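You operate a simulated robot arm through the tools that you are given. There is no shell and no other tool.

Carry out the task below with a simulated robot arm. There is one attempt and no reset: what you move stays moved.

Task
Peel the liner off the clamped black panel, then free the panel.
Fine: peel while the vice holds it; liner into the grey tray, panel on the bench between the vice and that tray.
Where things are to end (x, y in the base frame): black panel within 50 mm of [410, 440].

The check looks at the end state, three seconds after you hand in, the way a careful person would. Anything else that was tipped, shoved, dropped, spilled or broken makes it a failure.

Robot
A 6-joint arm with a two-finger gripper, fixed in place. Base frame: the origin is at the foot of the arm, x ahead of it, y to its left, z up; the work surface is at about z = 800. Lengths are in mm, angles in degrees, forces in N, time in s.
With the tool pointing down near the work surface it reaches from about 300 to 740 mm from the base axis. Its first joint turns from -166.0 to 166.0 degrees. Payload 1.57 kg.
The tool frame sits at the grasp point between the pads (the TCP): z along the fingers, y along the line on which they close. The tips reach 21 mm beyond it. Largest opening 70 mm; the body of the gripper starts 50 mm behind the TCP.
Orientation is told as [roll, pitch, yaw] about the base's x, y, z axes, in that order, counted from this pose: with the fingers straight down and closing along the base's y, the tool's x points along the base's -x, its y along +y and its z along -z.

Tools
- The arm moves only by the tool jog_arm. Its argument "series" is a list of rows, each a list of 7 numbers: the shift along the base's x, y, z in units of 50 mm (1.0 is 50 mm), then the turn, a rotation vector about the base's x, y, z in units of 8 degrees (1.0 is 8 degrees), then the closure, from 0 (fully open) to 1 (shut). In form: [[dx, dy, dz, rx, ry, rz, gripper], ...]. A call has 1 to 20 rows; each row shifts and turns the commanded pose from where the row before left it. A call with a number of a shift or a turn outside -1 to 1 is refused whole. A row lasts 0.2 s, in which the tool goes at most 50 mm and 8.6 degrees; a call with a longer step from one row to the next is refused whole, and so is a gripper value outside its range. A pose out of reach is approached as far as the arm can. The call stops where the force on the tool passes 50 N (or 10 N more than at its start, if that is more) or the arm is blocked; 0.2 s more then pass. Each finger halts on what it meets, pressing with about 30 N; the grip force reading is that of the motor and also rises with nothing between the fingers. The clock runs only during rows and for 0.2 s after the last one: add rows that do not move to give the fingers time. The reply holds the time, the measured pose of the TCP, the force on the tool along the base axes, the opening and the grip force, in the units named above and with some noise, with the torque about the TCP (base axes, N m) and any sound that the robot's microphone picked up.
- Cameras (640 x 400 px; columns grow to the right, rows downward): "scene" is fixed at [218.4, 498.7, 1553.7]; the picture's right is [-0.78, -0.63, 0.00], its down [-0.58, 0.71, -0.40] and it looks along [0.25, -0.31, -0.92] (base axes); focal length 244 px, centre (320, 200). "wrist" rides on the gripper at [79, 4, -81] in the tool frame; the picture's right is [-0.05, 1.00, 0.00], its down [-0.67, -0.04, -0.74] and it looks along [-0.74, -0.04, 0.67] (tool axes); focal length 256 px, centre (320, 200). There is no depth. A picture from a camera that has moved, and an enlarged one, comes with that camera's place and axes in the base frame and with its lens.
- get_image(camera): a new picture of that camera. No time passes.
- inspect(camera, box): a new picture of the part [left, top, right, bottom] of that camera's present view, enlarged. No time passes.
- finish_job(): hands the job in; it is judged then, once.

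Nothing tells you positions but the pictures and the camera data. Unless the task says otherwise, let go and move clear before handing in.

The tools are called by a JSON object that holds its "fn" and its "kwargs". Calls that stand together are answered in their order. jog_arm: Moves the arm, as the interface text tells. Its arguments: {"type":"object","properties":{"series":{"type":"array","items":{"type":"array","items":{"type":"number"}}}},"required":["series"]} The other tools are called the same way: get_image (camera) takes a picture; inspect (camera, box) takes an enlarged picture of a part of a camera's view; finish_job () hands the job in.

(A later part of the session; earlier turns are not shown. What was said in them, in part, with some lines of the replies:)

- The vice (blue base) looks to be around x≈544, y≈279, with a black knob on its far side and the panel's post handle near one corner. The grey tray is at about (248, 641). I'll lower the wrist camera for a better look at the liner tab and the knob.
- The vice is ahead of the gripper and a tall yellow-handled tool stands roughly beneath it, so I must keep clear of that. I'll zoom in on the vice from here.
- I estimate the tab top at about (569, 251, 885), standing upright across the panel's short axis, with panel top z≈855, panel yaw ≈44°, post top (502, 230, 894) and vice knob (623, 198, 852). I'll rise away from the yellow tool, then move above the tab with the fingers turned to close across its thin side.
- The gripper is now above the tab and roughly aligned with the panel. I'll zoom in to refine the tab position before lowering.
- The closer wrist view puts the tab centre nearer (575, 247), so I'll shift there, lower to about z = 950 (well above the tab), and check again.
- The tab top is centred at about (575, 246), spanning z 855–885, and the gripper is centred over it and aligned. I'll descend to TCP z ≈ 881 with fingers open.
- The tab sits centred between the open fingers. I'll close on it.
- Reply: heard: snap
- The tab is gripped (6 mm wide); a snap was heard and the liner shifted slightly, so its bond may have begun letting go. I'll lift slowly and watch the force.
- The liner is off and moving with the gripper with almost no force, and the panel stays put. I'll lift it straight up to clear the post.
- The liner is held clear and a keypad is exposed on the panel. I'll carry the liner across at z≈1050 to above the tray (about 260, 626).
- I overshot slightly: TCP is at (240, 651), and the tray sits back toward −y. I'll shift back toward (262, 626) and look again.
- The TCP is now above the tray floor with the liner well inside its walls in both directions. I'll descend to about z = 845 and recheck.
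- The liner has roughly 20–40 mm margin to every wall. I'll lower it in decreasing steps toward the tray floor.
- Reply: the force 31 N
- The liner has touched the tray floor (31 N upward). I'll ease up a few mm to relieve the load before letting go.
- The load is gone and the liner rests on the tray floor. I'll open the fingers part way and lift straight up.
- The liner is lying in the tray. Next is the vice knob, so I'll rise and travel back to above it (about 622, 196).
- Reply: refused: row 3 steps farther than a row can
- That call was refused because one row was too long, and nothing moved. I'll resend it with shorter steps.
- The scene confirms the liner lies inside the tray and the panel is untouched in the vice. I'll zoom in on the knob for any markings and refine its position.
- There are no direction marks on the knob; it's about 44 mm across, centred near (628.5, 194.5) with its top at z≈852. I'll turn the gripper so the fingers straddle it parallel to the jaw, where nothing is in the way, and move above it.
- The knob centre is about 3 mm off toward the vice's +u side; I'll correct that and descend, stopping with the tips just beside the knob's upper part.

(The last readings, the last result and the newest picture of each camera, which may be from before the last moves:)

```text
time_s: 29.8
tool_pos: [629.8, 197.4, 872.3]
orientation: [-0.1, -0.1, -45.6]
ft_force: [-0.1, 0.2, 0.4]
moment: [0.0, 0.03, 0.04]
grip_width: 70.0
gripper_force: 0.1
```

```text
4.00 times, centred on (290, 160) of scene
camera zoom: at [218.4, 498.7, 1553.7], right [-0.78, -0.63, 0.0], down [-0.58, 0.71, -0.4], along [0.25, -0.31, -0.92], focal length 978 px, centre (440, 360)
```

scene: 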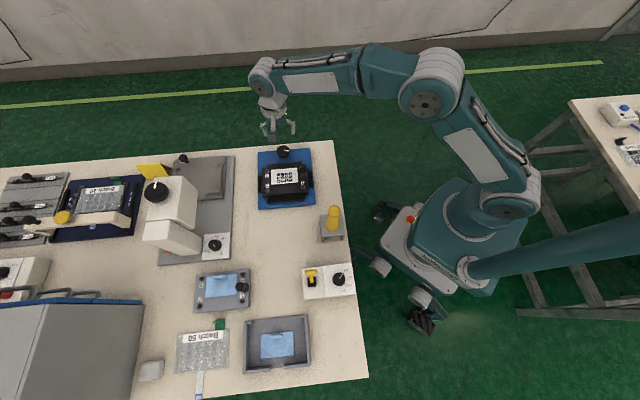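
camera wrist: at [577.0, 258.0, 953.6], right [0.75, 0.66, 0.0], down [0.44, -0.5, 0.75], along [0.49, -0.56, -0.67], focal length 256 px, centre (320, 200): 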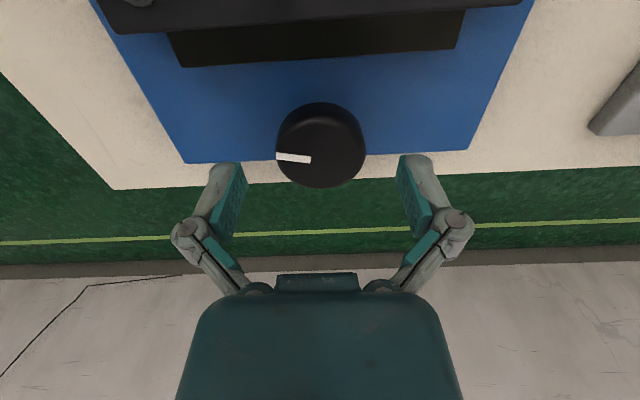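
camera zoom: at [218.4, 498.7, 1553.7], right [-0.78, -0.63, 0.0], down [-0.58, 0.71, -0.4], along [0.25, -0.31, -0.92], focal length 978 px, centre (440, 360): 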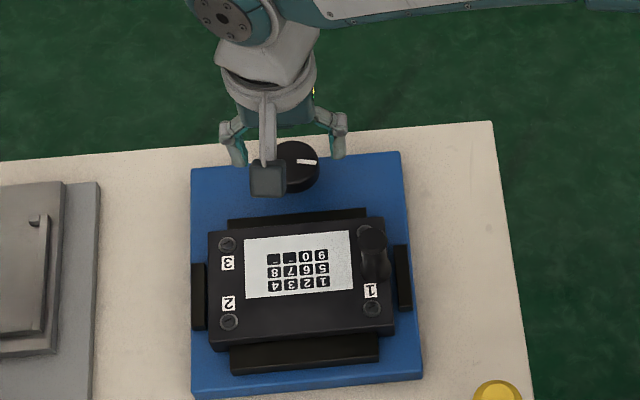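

The knob is now centred between the fingers. I'll lower about 9 mm more and close on it.

{"fn": "jog_arm", "kwargs": {"series": [[0, 0, -0.1, 0, 0, 0, 0], [0, 0, -0.08, 0, 0, 0, 0], [0, 0, 0, 0, 0, 0, 0.1], [0, 0, 0, 0, 0, 0, 0.3], [0, 0, 0, 0, 0, 0, 0.6], [0, 0, 0, 0, 0, 0, 1], [0, 0, 0, 0, 0, 0, 1]]}}

{"fn": "get_image", "kwargs": {"camera": "wrist"}}

```text
time_s: 31.4
tool_pos: [630.1, 197.8, 863.7]
orientation: [0.1, -0.1, -45.7]
ft_force: [-0.6, 0.3, 3.1]
moment: [0.07, -0.12, 0.04]
grip_width: 43.4
gripper_force: 32.1
```

```text
taken
camera wrist: at [577.4, 257.6, 945.3], right [0.75, 0.66, 0.0], down [0.44, -0.5, 0.75], along [0.49, -0.56, -0.67], focal length 256 px, centre (320, 200)
```

wrist: 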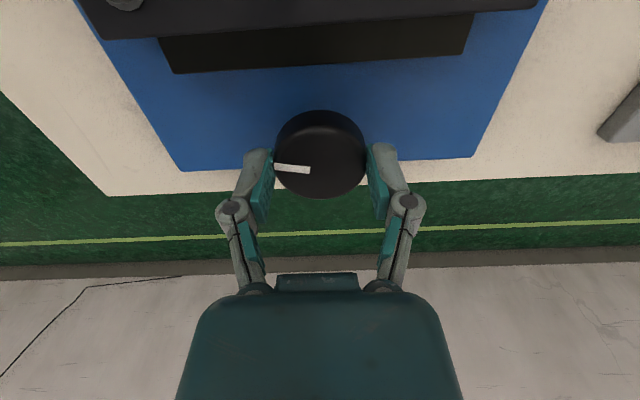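

The knob is gripped (43 mm). I'll try a small counter-clockwise turn, the usual loosening sense, and watch torque and jaw.

{"fn": "jog_arm", "kwargs": {"series": [[0, 0, 0, 0, 0, 0.5, 1], [0, 0, 0, 0, 0, 0.5, 1], [0, 0, 0, 0, 0, 0.5, 1], [0, 0, 0, 0, 0, 0, 1]]}}

{"fn": "get_image", "kwargs": {"camera": "wrist"}}

{"fn": "inspect", "kwargs": {"camera": "scene", "box": [250, 130, 330, 210]}}

```text
time_s: 32.4
tool_pos: [629.6, 197.0, 863.6]
orientation: [0.1, -0.1, -33.5]
ft_force: [-2.5, -2.4, 11.3]
moment: [-0.07, -0.3, -0.01]
grip_width: 43.3
gripper_force: 31.7
```

```text
taken
camera wrist: at [565.9, 244.9, 945.3], right [0.6, 0.8, 0.0], down [0.53, -0.4, 0.75], along [0.6, -0.44, -0.67], focal length 256 px, centre (320, 200)
```

wrist: 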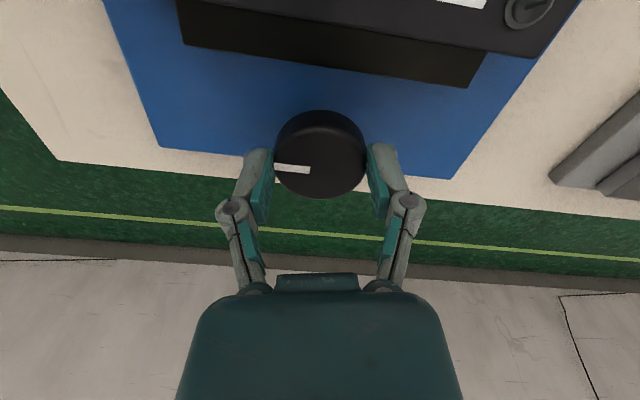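

```text
5.00 times, centred on (290, 170) of scene
camera zoom: at [218.4, 498.7, 1553.7], right [-0.78, -0.63, 0.0], down [-0.58, 0.71, -0.4], along [0.25, -0.31, -0.92], focal length 1222 px, centre (470, 350)
```

zoom: 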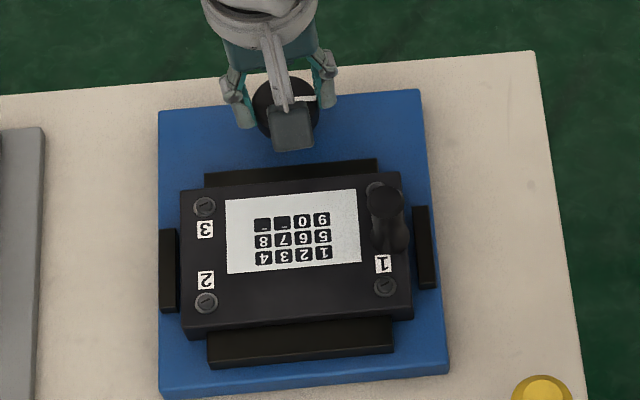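

The knob turns freely with the gripper (12° so far), with some upward push developing. I'll continue and keep watching.

{"fn": "jog_arm", "kwargs": {"series": [[0, 0, 0.02, 0, 0, 0.5, 1], [0, 0, 0.02, 0, 0, 0.5, 1], [0, 0, 0, 0, 0, 0.5, 1], [0, 0, 0, 0, 0, 0, 1]]}}

{"fn": "inspect", "kwargs": {"camera": "scene", "box": [250, 130, 330, 210]}}

{"fn": "get_image", "kwargs": {"camera": "wrist"}}

```text
time_s: 33.4
tool_pos: [629.5, 196.6, 865.2]
orientation: [-0.1, 0.1, -21.6]
ft_force: [-3.6, -7.2, -7.0]
moment: [-0.4, -0.45, -0.04]
grip_width: 43.2
gripper_force: 32.0
```

```text
5.00 times, centred on (290, 170) of scene
camera zoom: at [218.4, 498.7, 1553.7], right [-0.78, -0.63, 0.0], down [-0.58, 0.71, -0.4], along [0.25, -0.31, -0.92], focal length 1222 px, centre (470, 350)
```

zoom: 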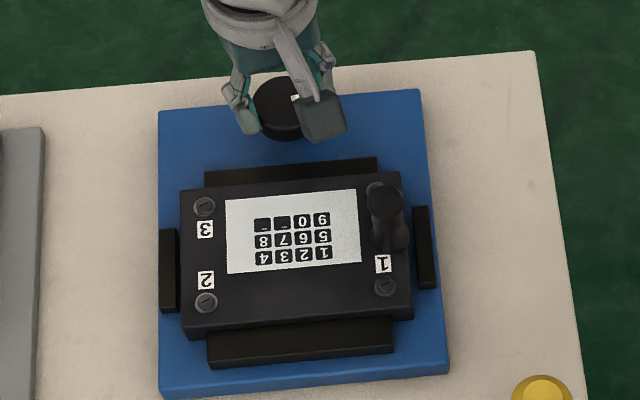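

```text
taken
camera wrist: at [557.6, 230.3, 945.6], right [0.42, 0.91, 0.0], down [0.61, -0.28, 0.74], along [0.68, -0.31, -0.67], focal length 256 px, centre (320, 200)
```

wrist: 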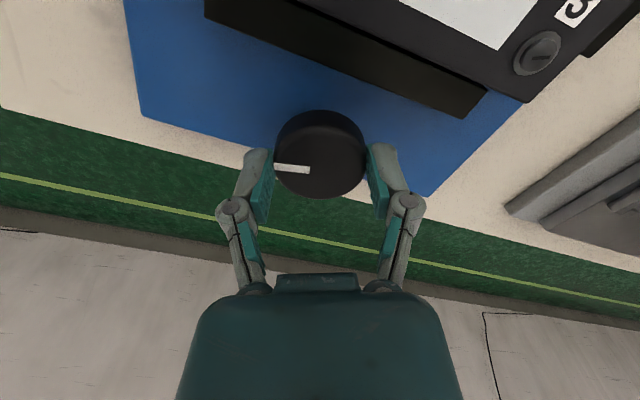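

Knob keeps turning with almost no twisting resistance; side forces are small from slight axis offset. I'll nudge to centre and turn another ~36°.

{"fn": "jog_arm", "kwargs": {"series": [[-0.012, -0.024, -0.02, 0, 0, 0.7, 1], [0, 0, 0, 0, 0, 0.7, 1], [0, 0, 0, 0, 0, 0.7, 1], [0, 0, 0, 0, 0, 0.7, 1], [0, 0, 0, 0, 0, 0.7, 1], [0, 0, 0, 0, 0, 0.7, 1], [0, 0, 0, 0, 0, 0, 1]]}}

{"fn": "inspect", "kwargs": {"camera": "scene", "box": [250, 130, 330, 210]}}

{"fn": "get_image", "kwargs": {"camera": "wrist"}}

```text
time_s: 35.0
tool_pos: [628.5, 195.6, 864.9]
orientation: [0.0, 0.0, 12.1]
ft_force: [1.7, -9.8, -5.0]
moment: [-0.29, 0.43, 0.0]
grip_width: 43.5
gripper_force: 31.7
```

```text
5.00 times, centred on (290, 170) of scene
camera zoom: at [218.4, 498.7, 1553.7], right [-0.78, -0.63, 0.0], down [-0.58, 0.71, -0.4], along [0.25, -0.31, -0.92], focal length 1222 px, centre (470, 350)
```

zoom: 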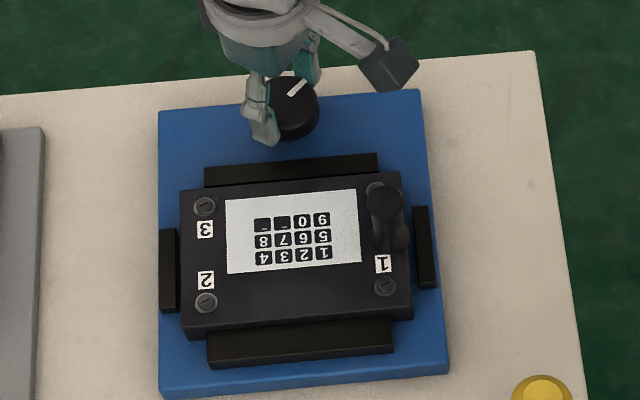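

```text
taken
camera wrist: at [551.1, 183.3, 945.6], right [-0.16, 0.99, 0.0], down [0.66, 0.1, 0.74], along [0.74, 0.12, -0.67], focal length 256 px, centre (320, 200)
```

wrist: 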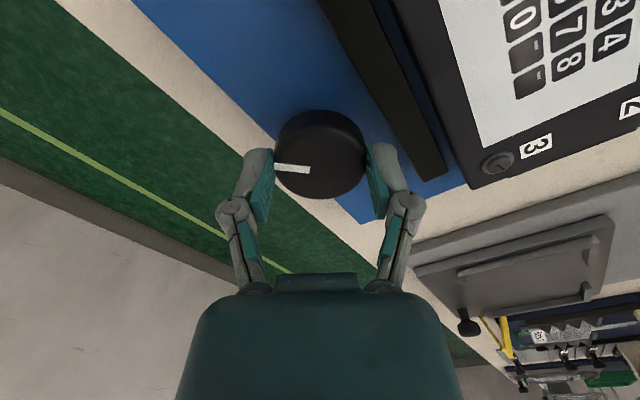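

The rear jaw has started to open (a blue gap is now visible next to the panel), so counter-clockwise is right. I'll continue turning while watching finger-to-jaw clearance.

{"fn": "jog_arm", "kwargs": {"series": [[0.006, -0.03, 0.01, 0, 0, 0.7, 1], [0, 0, 0, 0, 0, 0.7, 1], [0, 0, 0, 0, 0, 0.7, 1], [0, 0, 0, 0, 0, 0.7, 1], [0, 0, 0, 0, 0, 0, 1]]}}

{"fn": "inspect", "kwargs": {"camera": "scene", "box": [250, 130, 330, 210]}}

{"fn": "get_image", "kwargs": {"camera": "wrist"}}

```text
time_s: 36.2
tool_pos: [629.1, 194.7, 865.1]
orientation: [0.2, 0.1, 34.6]
ft_force: [4.4, -7.6, -12.1]
moment: [0.0, -0.17, -0.07]
grip_width: 43.3
gripper_force: 32.4
```

```text
5.00 times, centred on (290, 170) of scene
camera zoom: at [218.4, 498.7, 1553.7], right [-0.78, -0.63, 0.0], down [-0.58, 0.71, -0.4], along [0.25, -0.31, -0.92], focal length 1222 px, centre (470, 350)
```

zoom: 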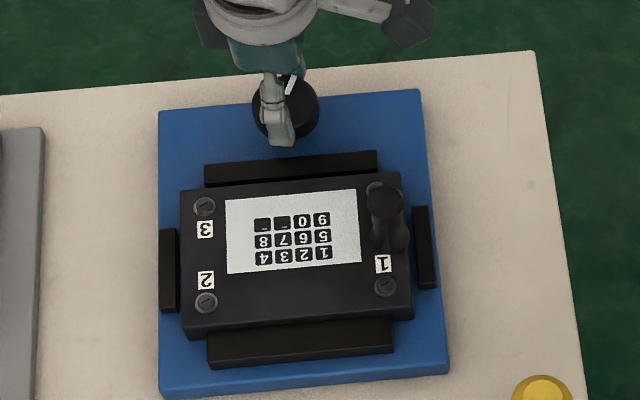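

```text
taken
camera wrist: at [562.2, 153.5, 945.7], right [-0.52, 0.85, 0.0], down [0.57, 0.35, 0.74], along [0.63, 0.39, -0.67], focal length 256 px, centre (320, 200)
```

wrist: 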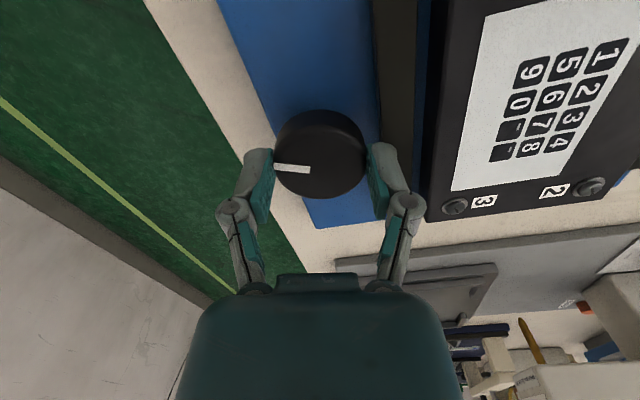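

Turned about 80° now and the jaw has opened around 5–6 mm. I'll ease the side load and continue a bit further, checking that the jaw doesn't meet the finger.

{"fn": "jog_arm", "kwargs": {"series": [[0.012, -0.02, -0.03, 0, 0, 0, 1], [0, 0, 0, 0, 0, 0.6, 1], [0, 0, 0, 0, 0, 0.6, 1], [0, 0, 0, 0, 0, 0.6, 1], [0, 0, 0, 0, 0, 0, 1]]}}

{"fn": "inspect", "kwargs": {"camera": "scene", "box": [250, 130, 330, 210]}}

{"fn": "get_image", "kwargs": {"camera": "wrist"}}

```text
time_s: 37.4
tool_pos: [630.6, 193.3, 865.3]
orientation: [0.2, 0.0, 49.0]
ft_force: [-5.3, -3.4, 13.3]
moment: [-0.45, 0.54, 0.0]
grip_width: 43.4
gripper_force: 32.1
```

```text
5.00 times, centred on (290, 170) of scene
camera zoom: at [218.4, 498.7, 1553.7], right [-0.78, -0.63, 0.0], down [-0.58, 0.71, -0.4], along [0.25, -0.31, -0.92], focal length 1222 px, centre (470, 350)
```

zoom: 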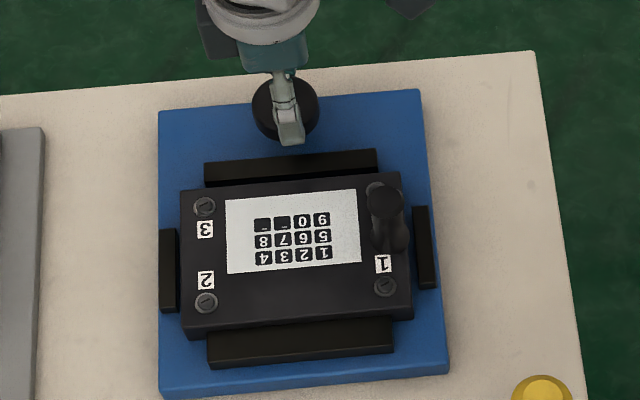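

```text
taken
camera wrist: at [574.9, 137.4, 945.5], right [-0.72, 0.7, 0.0], down [0.46, 0.48, 0.75], along [0.52, 0.54, -0.67], focal length 256 px, centre (320, 200)
```

wrist: 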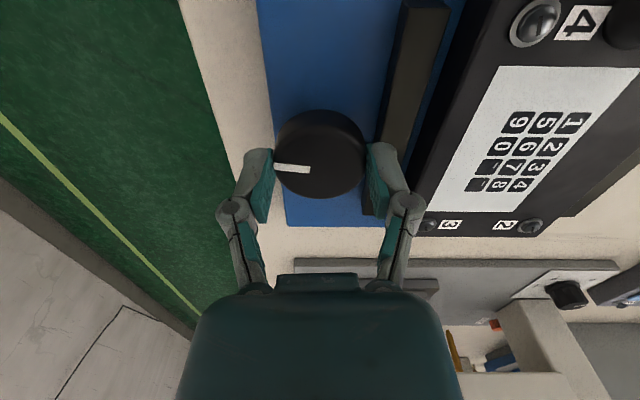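

The jaw has moved about 6–7 mm away from the panel. I'll turn a bit more to see whether it opens further or has reached its stop.

{"fn": "jog_arm", "kwargs": {"series": [[-0.012, -0.01, 0.015, 0, 0, 0.6, 1], [0, 0, 0, 0, 0, 0.6, 1], [0, 0, 0, 0, 0, 0.6, 1], [0, 0, 0, 0, 0, 0.6, 1], [0, 0, 0, 0, 0, 0, 1]]}}

{"fn": "inspect", "kwargs": {"camera": "scene", "box": [250, 130, 330, 210]}}

{"fn": "get_image", "kwargs": {"camera": "wrist"}}

```text
time_s: 38.6
tool_pos: [630.2, 192.5, 865.2]
orientation: [0.1, 0.0, 68.1]
ft_force: [7.5, -5.2, 6.6]
moment: [-0.09, -0.19, -0.25]
grip_width: 43.4
gripper_force: 32.0
```

```text
5.00 times, centred on (290, 170) of scene
camera zoom: at [218.4, 498.7, 1553.7], right [-0.78, -0.63, 0.0], down [-0.58, 0.71, -0.4], along [0.25, -0.31, -0.92], focal length 1222 px, centre (470, 350)
```

zoom: 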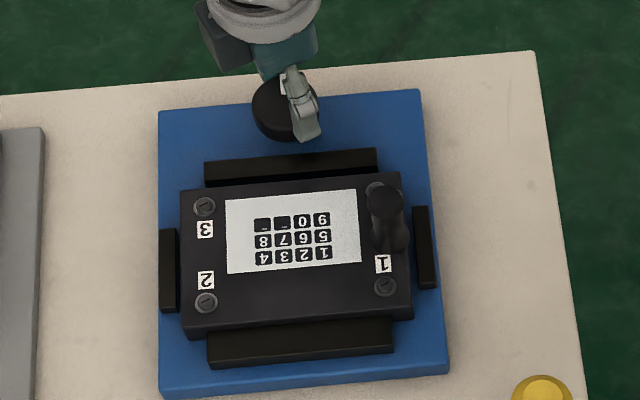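

```text
taken
camera wrist: at [597.0, 121.0, 945.3], right [-0.91, 0.42, 0.0], down [0.28, 0.6, 0.74], along [0.31, 0.68, -0.67], focal length 256 px, centre (320, 200)
```

wrist: 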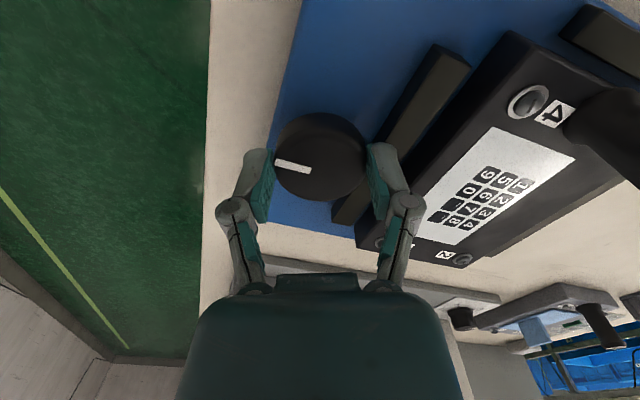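

The knob mark has slipped a little relative to the fingers and a small torque appeared, so the knob has hit its open stop. I'll open only slightly (the jaw is close to the finger) and rise straight up.

{"fn": "jog_arm", "kwargs": {"series": [[0, 0, 0, 0, 0, 0, 0.36], [0, 0, 0, 0, 0, 0, 0.33], [0, 0, 0.1, 0, 0, 0, 0.33], [0, 0, 0.3, 0, 0, 0, 0.33], [0, 0, 0.6, 0, 0, 0, 0.33], [0, 0, 0.8, 0, 0, 0, 0.33], [0, 0, 0.8, 0, 0, 0, 0.33], [0, 0, 0, 0, 0, 0, 0.33]]}}

{"fn": "get_image", "kwargs": {"camera": "wrist"}}

{"fn": "inspect", "kwargs": {"camera": "scene", "box": [250, 130, 330, 210]}}

```text
time_s: 40.4
tool_pos: [630.0, 192.2, 995.6]
orientation: [0.1, 0.0, 68.0]
ft_force: [-0.3, -0.2, -0.7]
moment: [-0.01, 0.0, -0.02]
grip_width: 47.0
gripper_force: 0.1
```

```text
taken
camera wrist: at [596.4, 121.5, 1076.1], right [-0.91, 0.42, 0.0], down [0.28, 0.6, 0.74], along [0.31, 0.68, -0.67], focal length 256 px, centre (320, 200)
```

wrist: 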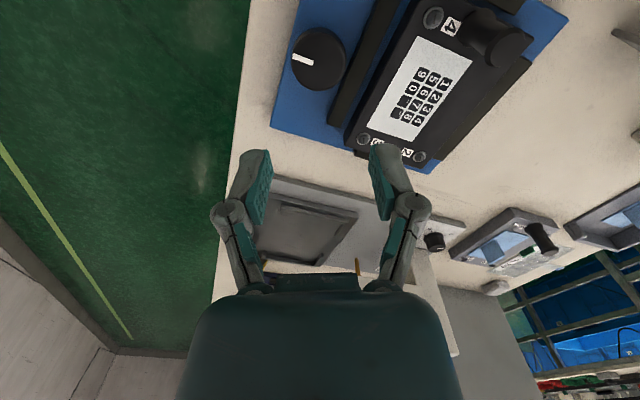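

```text
5.00 times, centred on (290, 170) of scene
camera zoom: at [218.4, 498.7, 1553.7], right [-0.78, -0.63, 0.0], down [-0.58, 0.71, -0.4], along [0.25, -0.31, -0.92], focal length 1222 px, centre (470, 350)
```

zoom: 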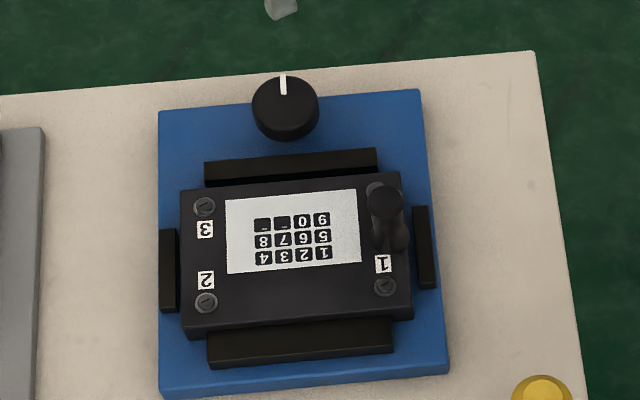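

The knob mark has turned 90° and there's a clear gap beside the panel, which now sits loose. Next I'll move above the panel's post handle (about 504, 228) with fingers closing along the panel's long axis, so the off-centre weight is held firmly.

{"fn": "jog_arm", "kwargs": {"series": [[-0.1575, 0.045, 0, 0, 0, -0.8875, 0.2], [-0.1575, 0.045, 0, 0, 0, -0.8875, 0], [-0.1575, 0.045, 0, 0, 0, -0.8875, 0], [-0.1575, 0.045, 0, 0, 0, -0.8875, 0], [-0.1575, 0.045, 0, 0, 0, -0.8875, 0], [-0.1575, 0.045, 0, 0, 0, -0.8875, 0], [-0.1575, 0.045, 0, 0, 0, -0.8875, 0], [-0.1575, 0.045, 0, 0, 0, -0.8875, 0], [-0.1575, 0.045, 0, 0, 0, -0.8875, 0], [-0.1575, 0.045, 0, 0, 0, -0.8875, 0], [-0.1575, 0.045, 0, 0, 0, -0.8875, 0], [-0.1575, 0.045, 0, 0, 0, -0.8875, 0], [-0.1575, 0.045, 0, 0, 0, -0.8875, 0], [-0.1575, 0.045, 0, 0, 0, -0.8875, 0], [-0.1575, 0.045, 0, 0, 0, -0.8875, 0], [-0.1575, 0.045, 0, 0, 0, -0.8875, 0], [0, 0, 0, 0, 0, 0, 0]]}}

{"fn": "get_image", "kwargs": {"camera": "wrist"}}

{"fn": "inspect", "kwargs": {"camera": "scene", "box": [240, 110, 340, 210]}}

```text
time_s: 44.0
tool_pos: [501.3, 227.8, 993.4]
orientation: [0.1, 0.0, -45.7]
ft_force: [0.0, 0.6, 0.0]
moment: [-0.03, 0.01, 0.01]
grip_width: 69.9
gripper_force: 0.1
```

```text
taken
camera wrist: at [450.5, 288.9, 1075.7], right [0.75, 0.66, 0.0], down [0.44, -0.5, 0.75], along [0.49, -0.56, -0.67], focal length 256 px, centre (320, 200)
```

wrist: 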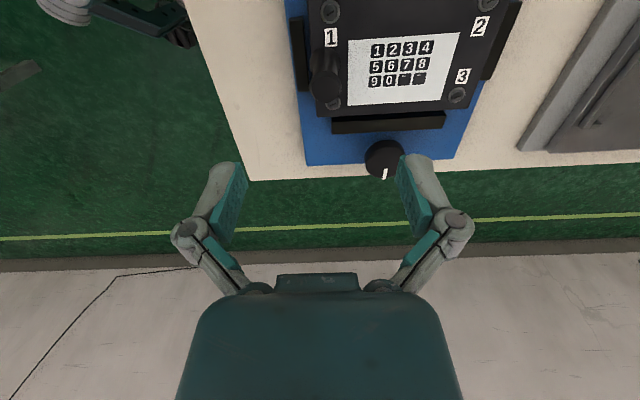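

```text
4.00 times, centred on (290, 160) of scene
camera zoom: at [218.4, 498.7, 1553.7], right [-0.78, -0.63, 0.0], down [-0.58, 0.71, -0.4], along [0.25, -0.31, -0.92], focal length 978 px, centre (440, 360)
```

zoom: 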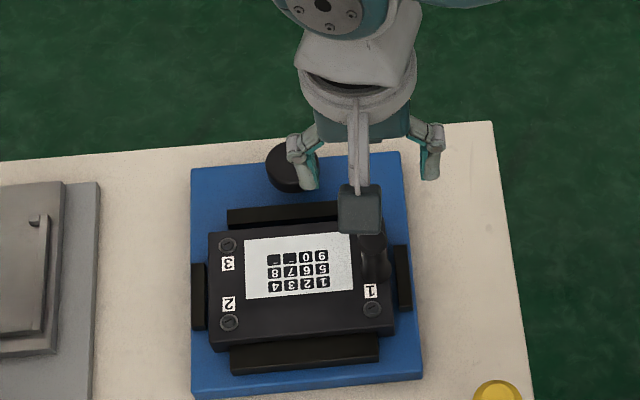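

{"fn": "inspect", "kwargs": {"camera": "wrist", "box": [280, 30, 400, 130]}}

{"fn": "inspect", "kwargs": {"camera": "wrist", "box": [270, 0, 530, 190]}}

```text
4.00 times, centred on (340, 80) of wrist
camera zoom: at [450.5, 288.9, 1075.7], right [0.75, 0.66, 0.0], down [0.44, -0.5, 0.75], along [0.49, -0.56, -0.67], focal length 1024 px, centre (240, 680)
```

zoom: 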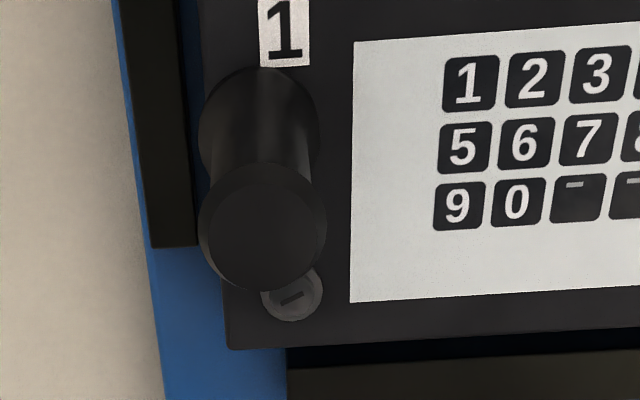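

```text
2.11 times, centred on (400, 95) of wrist
camera zoom: at [450.5, 288.9, 1075.7], right [0.75, 0.66, 0.0], down [0.44, -0.5, 0.75], along [0.49, -0.56, -0.67], focal length 539 px, centre (152, 421)
```

zoom: 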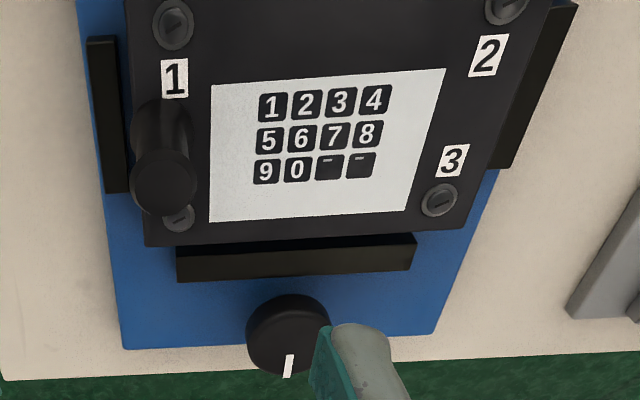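

The post is a waisted handle about 23 mm across, centred at roughly (505, 229), top z≈890. I'll correct by about 4 mm and lower to just above it for a check.

{"fn": "jog_arm", "kwargs": {"series": [[0.08, 0.028, -0.2, 0, 0, 0, 0], [0, 0, -0.5, 0, 0, 0, 0], [0, 0, -0.4, 0, 0, 0, 0], [0, 0, -0.16, 0, 0, 0, 0], [0, 0, 0, 0, 0, 0, 0]]}}

{"fn": "get_image", "kwargs": {"camera": "wrist"}}

{"fn": "inspect", "kwargs": {"camera": "wrist", "box": [230, 40, 410, 200]}}

```text
time_s: 45.2
tool_pos: [508.1, 229.7, 932.5]
orientation: [0.0, -0.2, -45.5]
ft_force: [-0.9, -0.3, -0.1]
moment: [-0.01, 0.01, 0.02]
grip_width: 70.1
gripper_force: 0.0
```

```text
taken
camera wrist: at [454.9, 290.3, 1012.9], right [0.75, 0.66, 0.0], down [0.44, -0.5, 0.75], along [0.49, -0.56, -0.67], focal length 256 px, centre (320, 200)
```

wrist: 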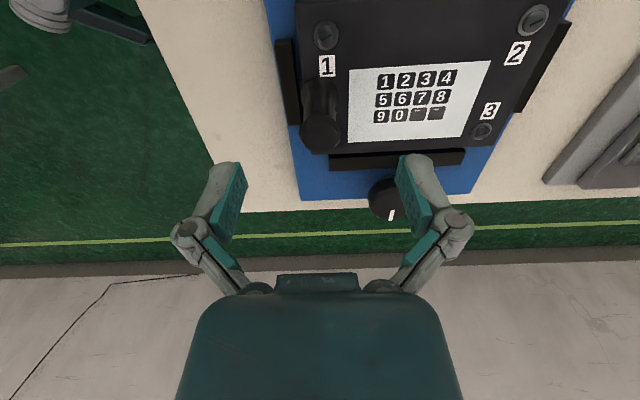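

```text
2.50 times, centred on (320, 120) of wrist
camera zoom: at [454.9, 290.3, 1012.9], right [0.75, 0.66, 0.0], down [0.44, -0.5, 0.75], along [0.49, -0.56, -0.67], focal length 640 px, centre (320, 400)
```

zoom: 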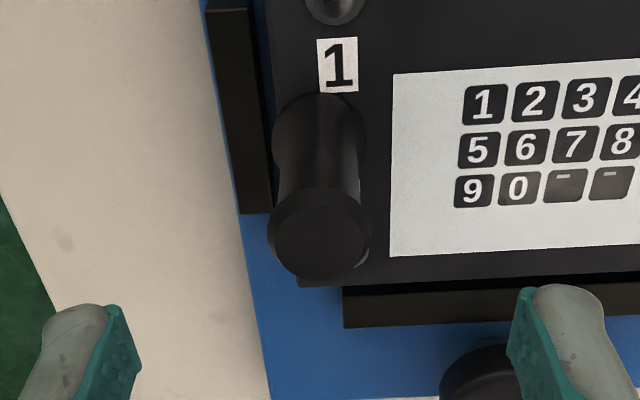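

The post is centred between the fingers. I'll descend around it to TCP z≈872, leaving the tips just above the panel surface.

{"fn": "jog_arm", "kwargs": {"series": [[0, 0, -0.4, 0, 0, 0, 0], [0, 0, -0.4, 0, 0, 0, 0], [0, 0, -0.25, 0, 0, 0, 0], [0, 0, -0.15, 0, 0, 0, 0], [0, 0, 0, 0, 0, 0, 0]]}}

{"fn": "get_image", "kwargs": {"camera": "wrist"}}

{"fn": "inspect", "kwargs": {"camera": "scene", "box": [240, 110, 340, 210]}}

```text
time_s: 46.4
tool_pos: [506.8, 229.8, 872.5]
orientation: [0.0, -0.1, -45.6]
ft_force: [-0.8, 0.2, 0.4]
moment: [0.01, -0.02, 0.0]
grip_width: 69.9
gripper_force: 0.0
```

```text
taken
camera wrist: at [454.6, 290.3, 952.8], right [0.75, 0.66, 0.0], down [0.44, -0.5, 0.75], along [0.49, -0.56, -0.67], focal length 256 px, centre (320, 200)
```

wrist: 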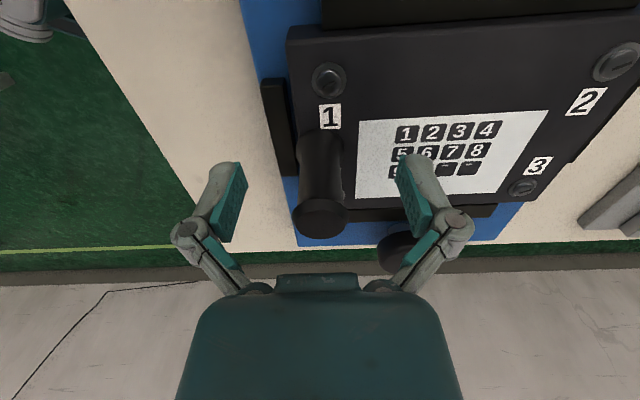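

```text
4.00 times, centred on (290, 160) of scene
camera zoom: at [218.4, 498.7, 1553.7], right [-0.78, -0.63, 0.0], down [-0.58, 0.71, -0.4], along [0.25, -0.31, -0.92], focal length 978 px, centre (440, 360)
```

zoom: 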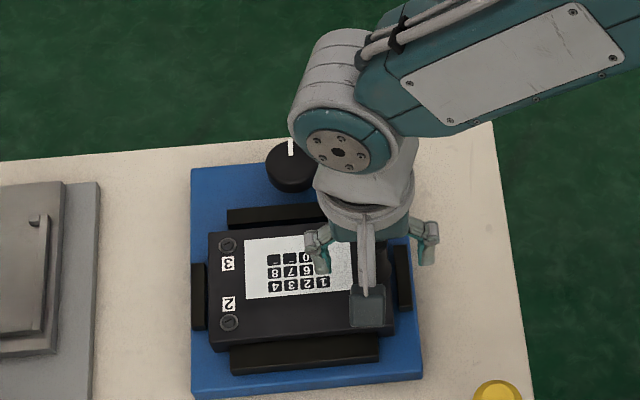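

The post stands between the fingers at grip height. I'll close on it.

{"fn": "jog_arm", "kwargs": {"series": [[0, 0, 0, 0, 0, 0, 0.3], [0, 0, 0, 0, 0, 0, 0.55], [0, 0, 0, 0, 0, 0, 0.7], [0, 0, 0, 0, 0, 0, 1], [0, 0, 0, 0, 0, 0, 1], [0, 0, 0, 0, 0, 0, 1]]}}

{"fn": "get_image", "kwargs": {"camera": "wrist"}}

```text
time_s: 47.8
tool_pos: [507.4, 229.6, 871.7]
orientation: [0.1, 0.0, -45.6]
ft_force: [-0.1, 0.5, 0.5]
moment: [0.01, 0.02, 0.0]
grip_width: 20.9
gripper_force: 30.1
```

```text
taken
camera wrist: at [454.6, 290.3, 952.8], right [0.75, 0.66, 0.0], down [0.44, -0.5, 0.75], along [0.49, -0.56, -0.67], focal length 256 px, centre (320, 200)
```

wrist: 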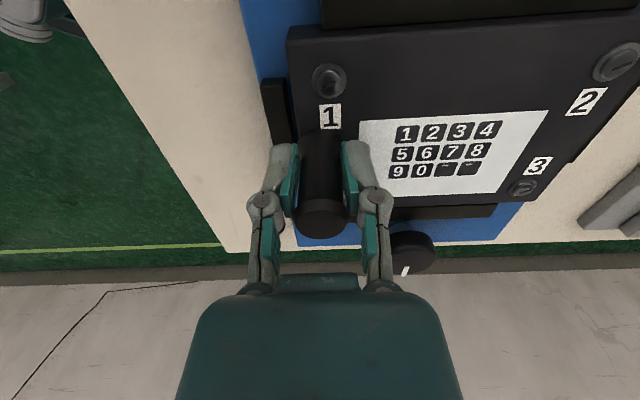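

The post is gripped (21 mm) with no side load. I'll lift slowly and watch forces.

{"fn": "jog_arm", "kwargs": {"series": [[0, 0, 0.04, 0, 0, 0, 1], [0, 0, 0.06, 0, 0, 0, 1], [0, 0, 0.1, 0, 0, 0, 1], [0, 0, 0, 0, 0, 0, 1]]}}

{"fn": "get_image", "kwargs": {"camera": "wrist"}}

{"fn": "inspect", "kwargs": {"camera": "scene", "box": [240, 110, 340, 210]}}

```text
time_s: 48.8
tool_pos: [507.5, 229.5, 880.5]
orientation: [0.0, -0.1, -45.6]
ft_force: [1.9, -1.7, -1.8]
moment: [-0.15, -0.08, -0.01]
grip_width: 21.1
gripper_force: 29.5
```

```text
taken
camera wrist: at [454.5, 290.3, 962.7], right [0.75, 0.66, 0.0], down [0.44, -0.5, 0.75], along [0.49, -0.56, -0.67], focal length 256 px, centre (320, 200)
```

wrist: 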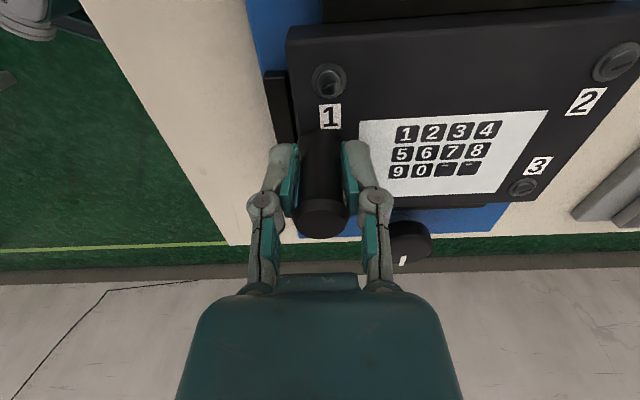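

```text
4.00 times, centred on (290, 160) of scene
camera zoom: at [218.4, 498.7, 1553.7], right [-0.78, -0.63, 0.0], down [-0.58, 0.71, -0.4], along [0.25, -0.31, -0.92], focal length 978 px, centre (440, 360)
```

zoom: 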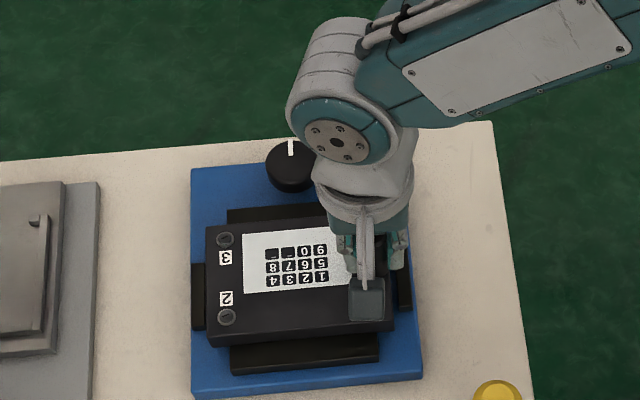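

The panel comes up level with the gripper with little load, clear of the jaws. I'll continue lifting straight up to about z = 980.

{"fn": "jog_arm", "kwargs": {"series": [[0, 0, 0.15, 0, 0, 0, 1], [0, 0, 0.25, 0, 0, 0, 1], [0, 0, 0.4, 0, 0, 0, 1], [0, 0, 0.5, 0, 0, 0, 1], [0, 0, 0.4, 0, 0, 0, 1], [0, 0, 0.2, 0, 0, 0, 1], [0, 0, 0.1, 0, 0, 0, 1], [0, 0, 0, 0, 0, 0, 1]]}}

{"fn": "get_image", "kwargs": {"camera": "wrist"}}

{"fn": "get_image", "kwargs": {"camera": "scene"}}

```text
time_s: 50.6
tool_pos: [506.8, 231.5, 982.9]
orientation: [0.0, -0.1, -45.6]
ft_force: [-0.4, 0.1, -1.6]
moment: [-0.05, 0.04, -0.02]
grip_width: 20.9
gripper_force: 30.3
```

```text
taken
camera wrist: at [454.9, 290.8, 1063.1], right [0.75, 0.66, 0.0], down [0.44, -0.5, 0.75], along [0.49, -0.56, -0.67], focal length 256 px, centre (320, 200)
```

wrist: 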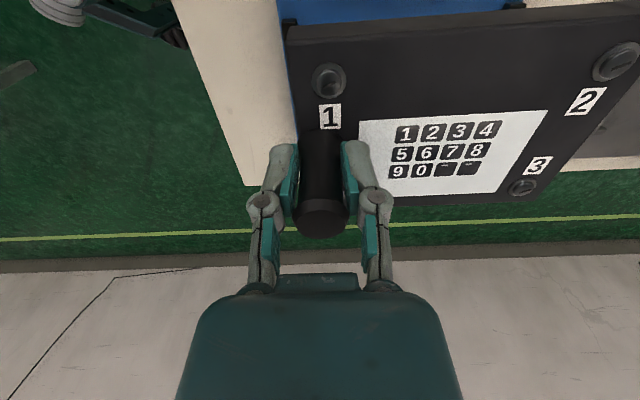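

```text
taken
```

scene: 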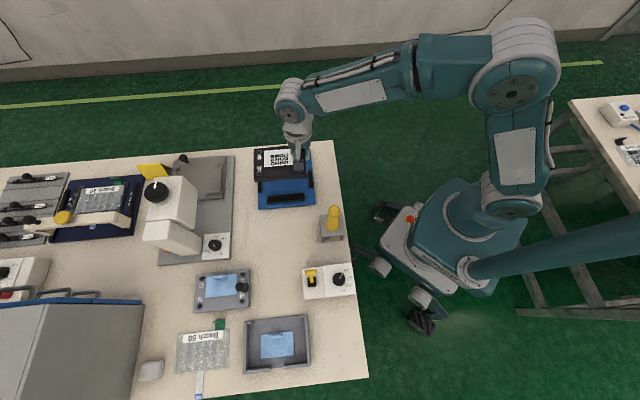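

The panel hangs level in the grip, its centre about 45 mm in x and 43 mm in y from the TCP. I'll carry it toward the target at this height, aiming for TCP ≈ (373, 393), keeping clear of the yellow tool, and check before lowering.

{"fn": "jog_arm", "kwargs": {"series": [[-0.1, 0.12, 0.1, 0, 0, 0, 1], [-0.2, 0.24, 0.2, 0, 0, 0, 1], [-0.268, 0.323, 0.2, 0, 0, 0, 1], [-0.268, 0.323, 0, 0, 0, 0, 1], [-0.268, 0.323, 0, 0, 0, 0, 1], [-0.268, 0.323, 0, 0, 0, 0, 1], [-0.268, 0.323, 0, 0, 0, 0, 1], [-0.268, 0.323, 0, 0, 0, 0, 1], [-0.268, 0.323, 0, 0, 0, 0, 1], [-0.268, 0.323, 0, 0, 0, 0, 1], [-0.16, 0.19, 0, 0, 0, 0, 1], [-0.08, 0.096, 0, 0, 0, 0, 1], [0, 0, 0, 0, 0, 0, 1]]}}

{"fn": "get_image", "kwargs": {"camera": "wrist"}}

{"fn": "get_image", "kwargs": {"camera": "scene"}}

```text
time_s: 53.4
tool_pos: [373.7, 391.6, 1006.5]
orientation: [0.0, 0.0, -45.6]
ft_force: [-1.6, 0.1, -0.5]
moment: [-0.06, 0.11, -0.03]
grip_width: 21.2
gripper_force: 29.7
```

```text
taken
camera wrist: at [320.8, 452.4, 1087.5], right [0.75, 0.66, 0.0], down [0.44, -0.5, 0.75], along [0.49, -0.56, -0.67], focal length 256 px, centre (320, 200)
```

wrist: 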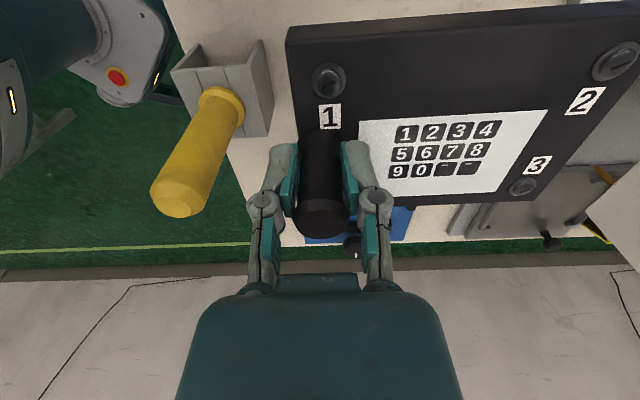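

```text
taken
```

scene: 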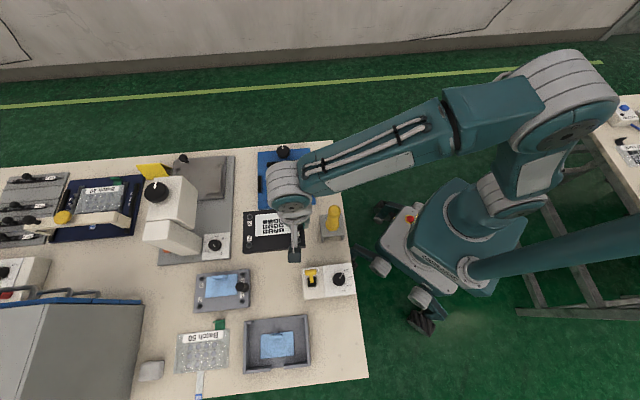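

The wrist and forearm should stay well above and beside the yellow tool (about 80 mm from the gripper axis), since the forearm rises steeply toward the base. I'll lower partway and check again.

{"fn": "jog_arm", "kwargs": {"series": [[0, 0, -0.2, 0, 0, 0, 1], [0, 0, -0.4, 0, 0, 0, 1], [0, 0, -0.4, 0, 0, 0, 1], [0, 0, -0.4, 0, 0, 0, 1], [0, 0, -0.2, 0, 0, 0, 1], [0, 0, 0, 0, 0, 0, 1]]}}

{"fn": "get_image", "kwargs": {"camera": "wrist"}}

{"fn": "inspect", "kwargs": {"camera": "scene", "box": [180, 130, 400, 320]}}

```text
time_s: 54.8
tool_pos: [371.5, 392.3, 925.7]
orientation: [0.0, -0.1, -45.5]
ft_force: [1.0, 0.5, -0.3]
moment: [-0.04, 0.07, 0.06]
grip_width: 20.9
gripper_force: 29.9
```

```text
taken
camera wrist: at [321.0, 452.5, 1007.3], right [0.75, 0.66, 0.0], down [0.44, -0.5, 0.75], along [0.49, -0.56, -0.67], focal length 256 px, centre (320, 200)
```

wrist: 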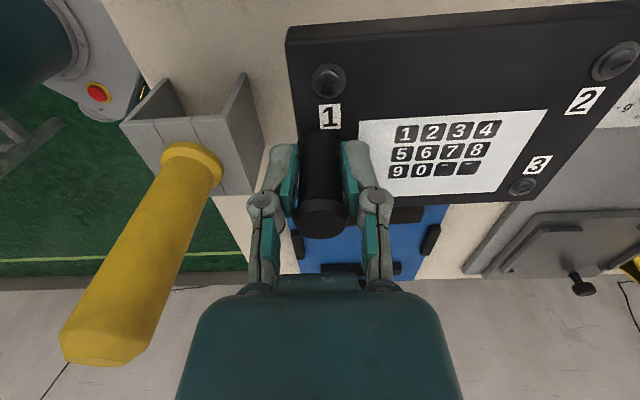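

```text
2.11 times, centred on (290, 225) of scene
camera zoom: at [218.4, 498.7, 1553.7], right [-0.78, -0.63, 0.0], down [-0.58, 0.71, -0.4], along [0.25, -0.31, -0.92], focal length 515 px, centre (383, 147)
```

zoom: 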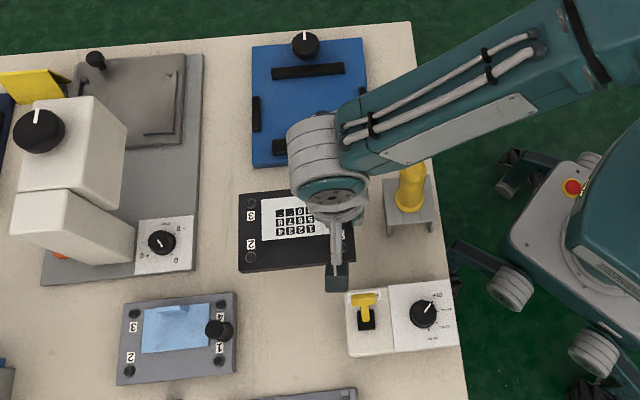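

Clearances look good: the panel's footprint will fall clear of the grey twin panel and the switch box, and the yellow tool stays about 28+ mm from the gripper. I'll nudge +6 mm in x for extra margin and lower further.

{"fn": "jog_arm", "kwargs": {"series": [[0.12, 0, -0.1, 0, 0, 0, 1], [0, 0, -0.3, 0, 0, 0, 1], [0, 0, -0.3, 0, 0, 0, 1], [0, 0, -0.25, 0, 0, 0, 1], [0, 0, -0.15, 0, 0, 0, 1], [0, 0, 0, 0, 0, 0, 1]]}}

{"fn": "get_image", "kwargs": {"camera": "wrist"}}

{"fn": "inspect", "kwargs": {"camera": "scene", "box": [180, 150, 400, 320]}}

```text
time_s: 56.2
tool_pos: [378.8, 391.7, 870.5]
orientation: [0.1, -0.1, -45.6]
ft_force: [-0.6, 0.9, 0.0]
moment: [-0.06, 0.03, -0.04]
grip_width: 21.1
gripper_force: 30.2
```

```text
taken
camera wrist: at [326.4, 452.1, 951.7], right [0.75, 0.66, 0.0], down [0.44, -0.5, 0.75], along [0.49, -0.56, -0.67], focal length 256 px, centre (320, 200)
```

wrist: 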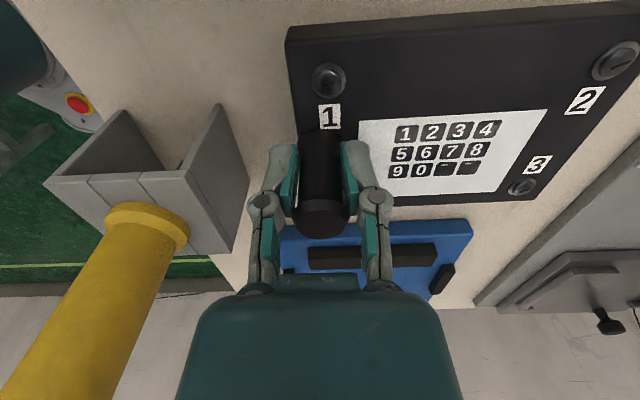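

```text
2.35 times, centred on (290, 235) of scene
camera zoom: at [218.4, 498.7, 1553.7], right [-0.78, -0.63, 0.0], down [-0.58, 0.71, -0.4], along [0.25, -0.31, -0.92], focal length 575 px, centre (391, 118)
```

zoom: 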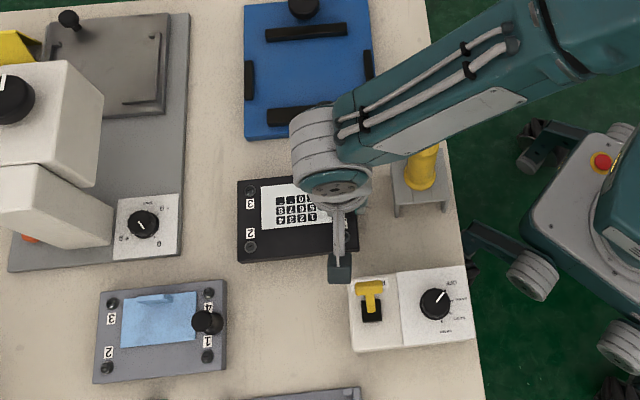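

Everything is clear, with the forearm about 75 mm above the yellow tool. I'll lower the last couple of centimetres in small steps until I feel the bench.

{"fn": "jog_arm", "kwargs": {"series": [[0, 0, -0.1, 0, 0, 0, 1], [0, 0, -0.1, 0, 0, 0, 1], [0, 0, 0, 0, 0, 0, 1]]}}

{"fn": "inspect", "kwargs": {"camera": "scene", "box": [240, 200, 320, 270]}}

```text
time_s: 57.0
tool_pos: [378.0, 391.3, 861.4]
orientation: [0.0, -0.1, -45.5]
ft_force: [0.4, 0.3, -0.8]
moment: [-0.05, 0.06, 0.0]
grip_width: 20.7
gripper_force: 29.6
```

```text
5.71 times, centred on (280, 235) of scene
camera zoom: at [218.4, 498.7, 1553.7], right [-0.78, -0.63, 0.0], down [-0.58, 0.71, -0.4], along [0.25, -0.31, -0.92], focal length 1397 px, centre (549, 0)
```

zoom: 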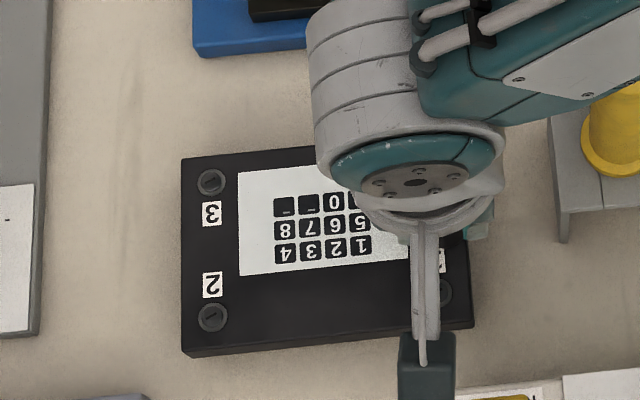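

{"fn": "jog_arm", "kwargs": {"series": [[0, 0, -0.05, 0, 0, 0, 1], [0, 0, -0.05, 0, 0, 0, 1], [0, 0, 0, 0, 0, 0, 1]]}}

```text
time_s: 57.8
tool_pos: [378.9, 391.2, 856.9]
orientation: [0.0, 0.1, -45.7]
ft_force: [-0.5, 0.0, -1.7]
moment: [-0.05, 0.07, -0.02]
grip_width: 21.3
gripper_force: 29.8
```

No contact yet at z≈857. I'll keep going in small steps.

{"fn": "jog_arm", "kwargs": {"series": [[0, 0, -0.05, 0, 0, 0, 1], [0, 0, -0.05, 0, 0, 0, 1], [0, 0, 0, 0, 0, 0, 1]]}}

```text
time_s: 58.6
tool_pos: [378.8, 392.2, 850.9]
orientation: [0.1, 0.1, -45.6]
ft_force: [-0.9, -0.3, 4.9]
moment: [0.14, 0.01, -0.01]
grip_width: 21.1
gripper_force: 30.2
```

Light contact (≈5 N) at z≈851, so the panel is on the bench. I'll check that it sits flat before releasing.

{"fn": "inspect", "kwargs": {"camera": "scene", "box": [240, 200, 320, 270]}}

{"fn": "get_image", "kwargs": {"camera": "wrist"}}

```text
5.71 times, centred on (280, 235) of scene
camera zoom: at [218.4, 498.7, 1553.7], right [-0.78, -0.63, 0.0], down [-0.58, 0.71, -0.4], along [0.25, -0.31, -0.92], focal length 1397 px, centre (549, 0)
```

zoom: 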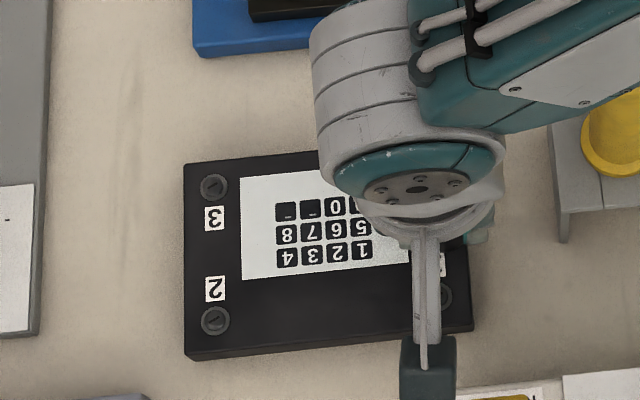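

```text
taken
camera wrist: at [326.7, 452.1, 932.6], right [0.75, 0.66, 0.0], down [0.44, -0.5, 0.75], along [0.49, -0.56, -0.67], focal length 256 px, centre (320, 200)
```

wrist: 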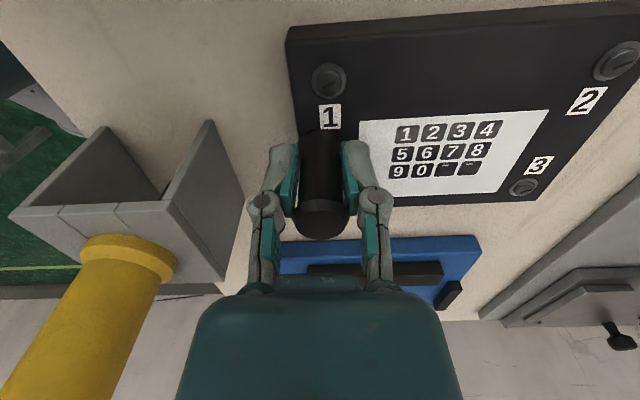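

The panel looks flat on the bench. The yellow tool's holder wall is about 59 mm to the side, so I'll open only partway (≈38 mm) and rise straight up.

{"fn": "jog_arm", "kwargs": {"series": [[0, 0, 0, 0, 0, 0, 0.68], [0, 0, 0, 0, 0, 0, 0.55], [0, 0, 0, 0, 0, 0, 0.45], [0, 0, 0, 0, 0, 0, 0.45], [0, 0, 0.1, 0, 0, 0, 0.45], [0, 0, 0.3, 0, 0, 0, 0.45], [0, 0, 0.4, 0, 0, 0, 0.45], [0, 0, 0.5, 0, 0, 0, 0.45], [0, 0, 0.5, 0, 0, 0, 0.45], [0, 0, 0, 0, 0, 0, 0.45]]}}

{"fn": "get_image", "kwargs": {"camera": "wrist"}}

{"fn": "get_image", "kwargs": {"camera": "scene"}}

```text
time_s: 60.8
tool_pos: [379.5, 393.0, 942.8]
orientation: [0.0, -0.1, -45.7]
ft_force: [0.5, 0.1, -0.8]
moment: [0.01, -0.06, -0.02]
grip_width: 38.4
gripper_force: 0.0
```

```text
taken
camera wrist: at [327.3, 452.8, 1022.3], right [0.75, 0.66, 0.0], down [0.44, -0.5, 0.75], along [0.49, -0.56, -0.67], focal length 256 px, centre (320, 200)
```

wrist: 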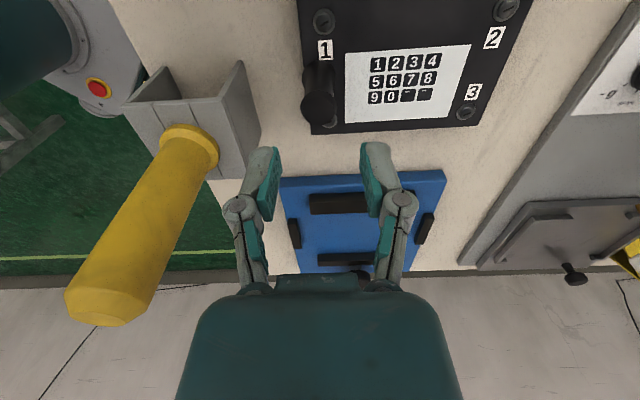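

```text
taken
```

scene: 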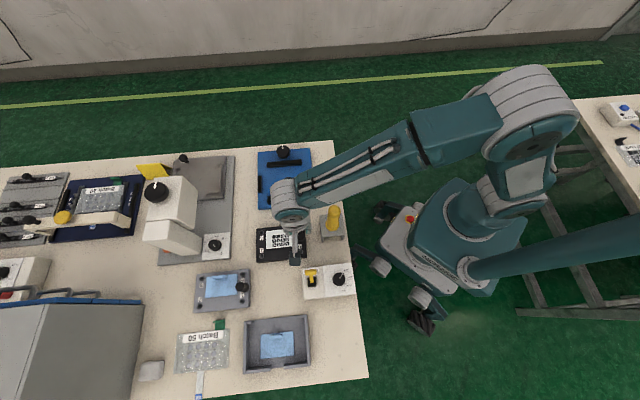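

The panel is standing free on the bench. I'll raise the arm further and move it clear, then verify the end state.

{"fn": "jog_arm", "kwargs": {"series": [[0, 0, 0.6, 0, 0, 0, 0.45], [0, 0, 0.8, 0, 0, 0, 0.45], [0, 0, 0.8, 0, 0, 0, 0.45], [0, 0, 0.8, 0, 0, 0, 0.45], [0.3, -0.5, 0.3, 0, 0, 0, 0.45], [0.3, -0.6, 0.2, 0, 0, 0, 0.45], [0.3, -0.6, 0, 0, 0, 0, 0.45], [0.3, -0.6, 0, 0, 0, 0, 0.45], [0.2, -0.4, 0, 0, 0, 0, 0.45], [0, 0, 0, 0, 0, 0, 0.45]]}}

{"fn": "get_image", "kwargs": {"camera": "scene"}}

{"fn": "inspect", "kwargs": {"camera": "scene", "box": [180, 140, 370, 390]}}

```text
time_s: 63.0
tool_pos: [448.5, 255.9, 1115.9]
orientation: [0.0, -0.2, -45.6]
ft_force: [-0.8, 1.4, -0.1]
moment: [-0.02, 0.0, 0.02]
grip_width: 38.2
gripper_force: 0.1
```

```text
taken
```

scene: 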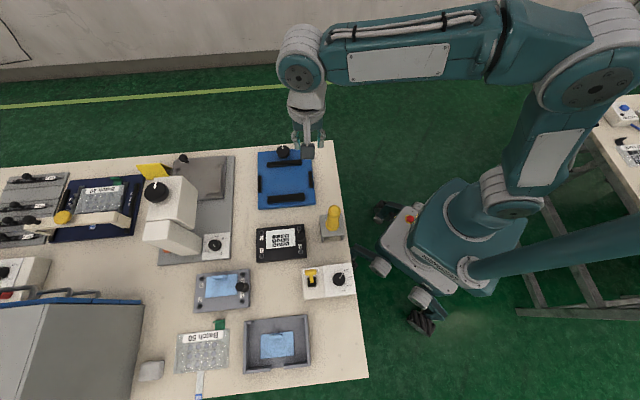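

```text
1.60 times, centred on (275, 265) of scene
camera zoom: at [218.4, 498.7, 1553.7], right [-0.78, -0.63, 0.0], down [-0.58, 0.71, -0.4], along [0.25, -0.31, -0.92], focal length 391 px, centre (392, 96)
```

zoom: 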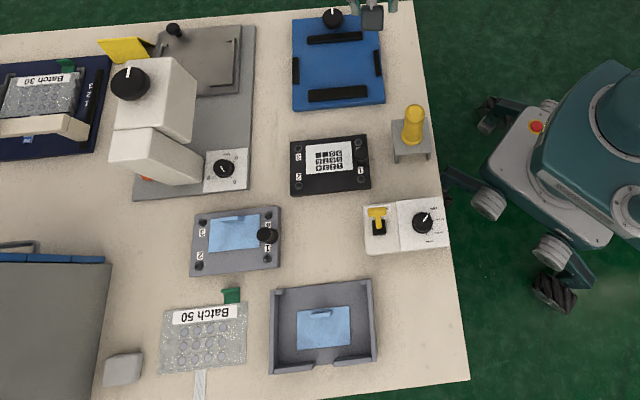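

The black panel lies flat at about (422–424, 434), within 15 mm of the target. The liner is inside the grey tray, nothing else has moved, and the gripper is empty and well clear. I'm handing in the job.

{"fn": "finish_job", "kwargs": {}}

```text
The job is handed in.
```

The liner is peeled and in the grey tray, and the black panel is out of the vice and lying on the bench between the vice and the tray. I've handed the job in, but no verdict has come back yet.

- **Panel:** it sits flat at about (422, 433), roughly 15 mm from [410, 440], well inside the 50 mm allowed. That position is read from the camera pictures, so it could be off by a few millimetres.
- **Liner:** I peeled it by its tab while the vice still held the panel. There was a single snap as the gripper closed, and then it lifted off with almost no force.
- **Vice:** I turned its knob about 90° counter-clockwise to its stop, which opened the jaw about 7 mm. I left it open.
- **Everything else:** in the last scene picture nothing else looks moved or tipped, including the yellow tool in its holder. The gripper is empty and well clear.
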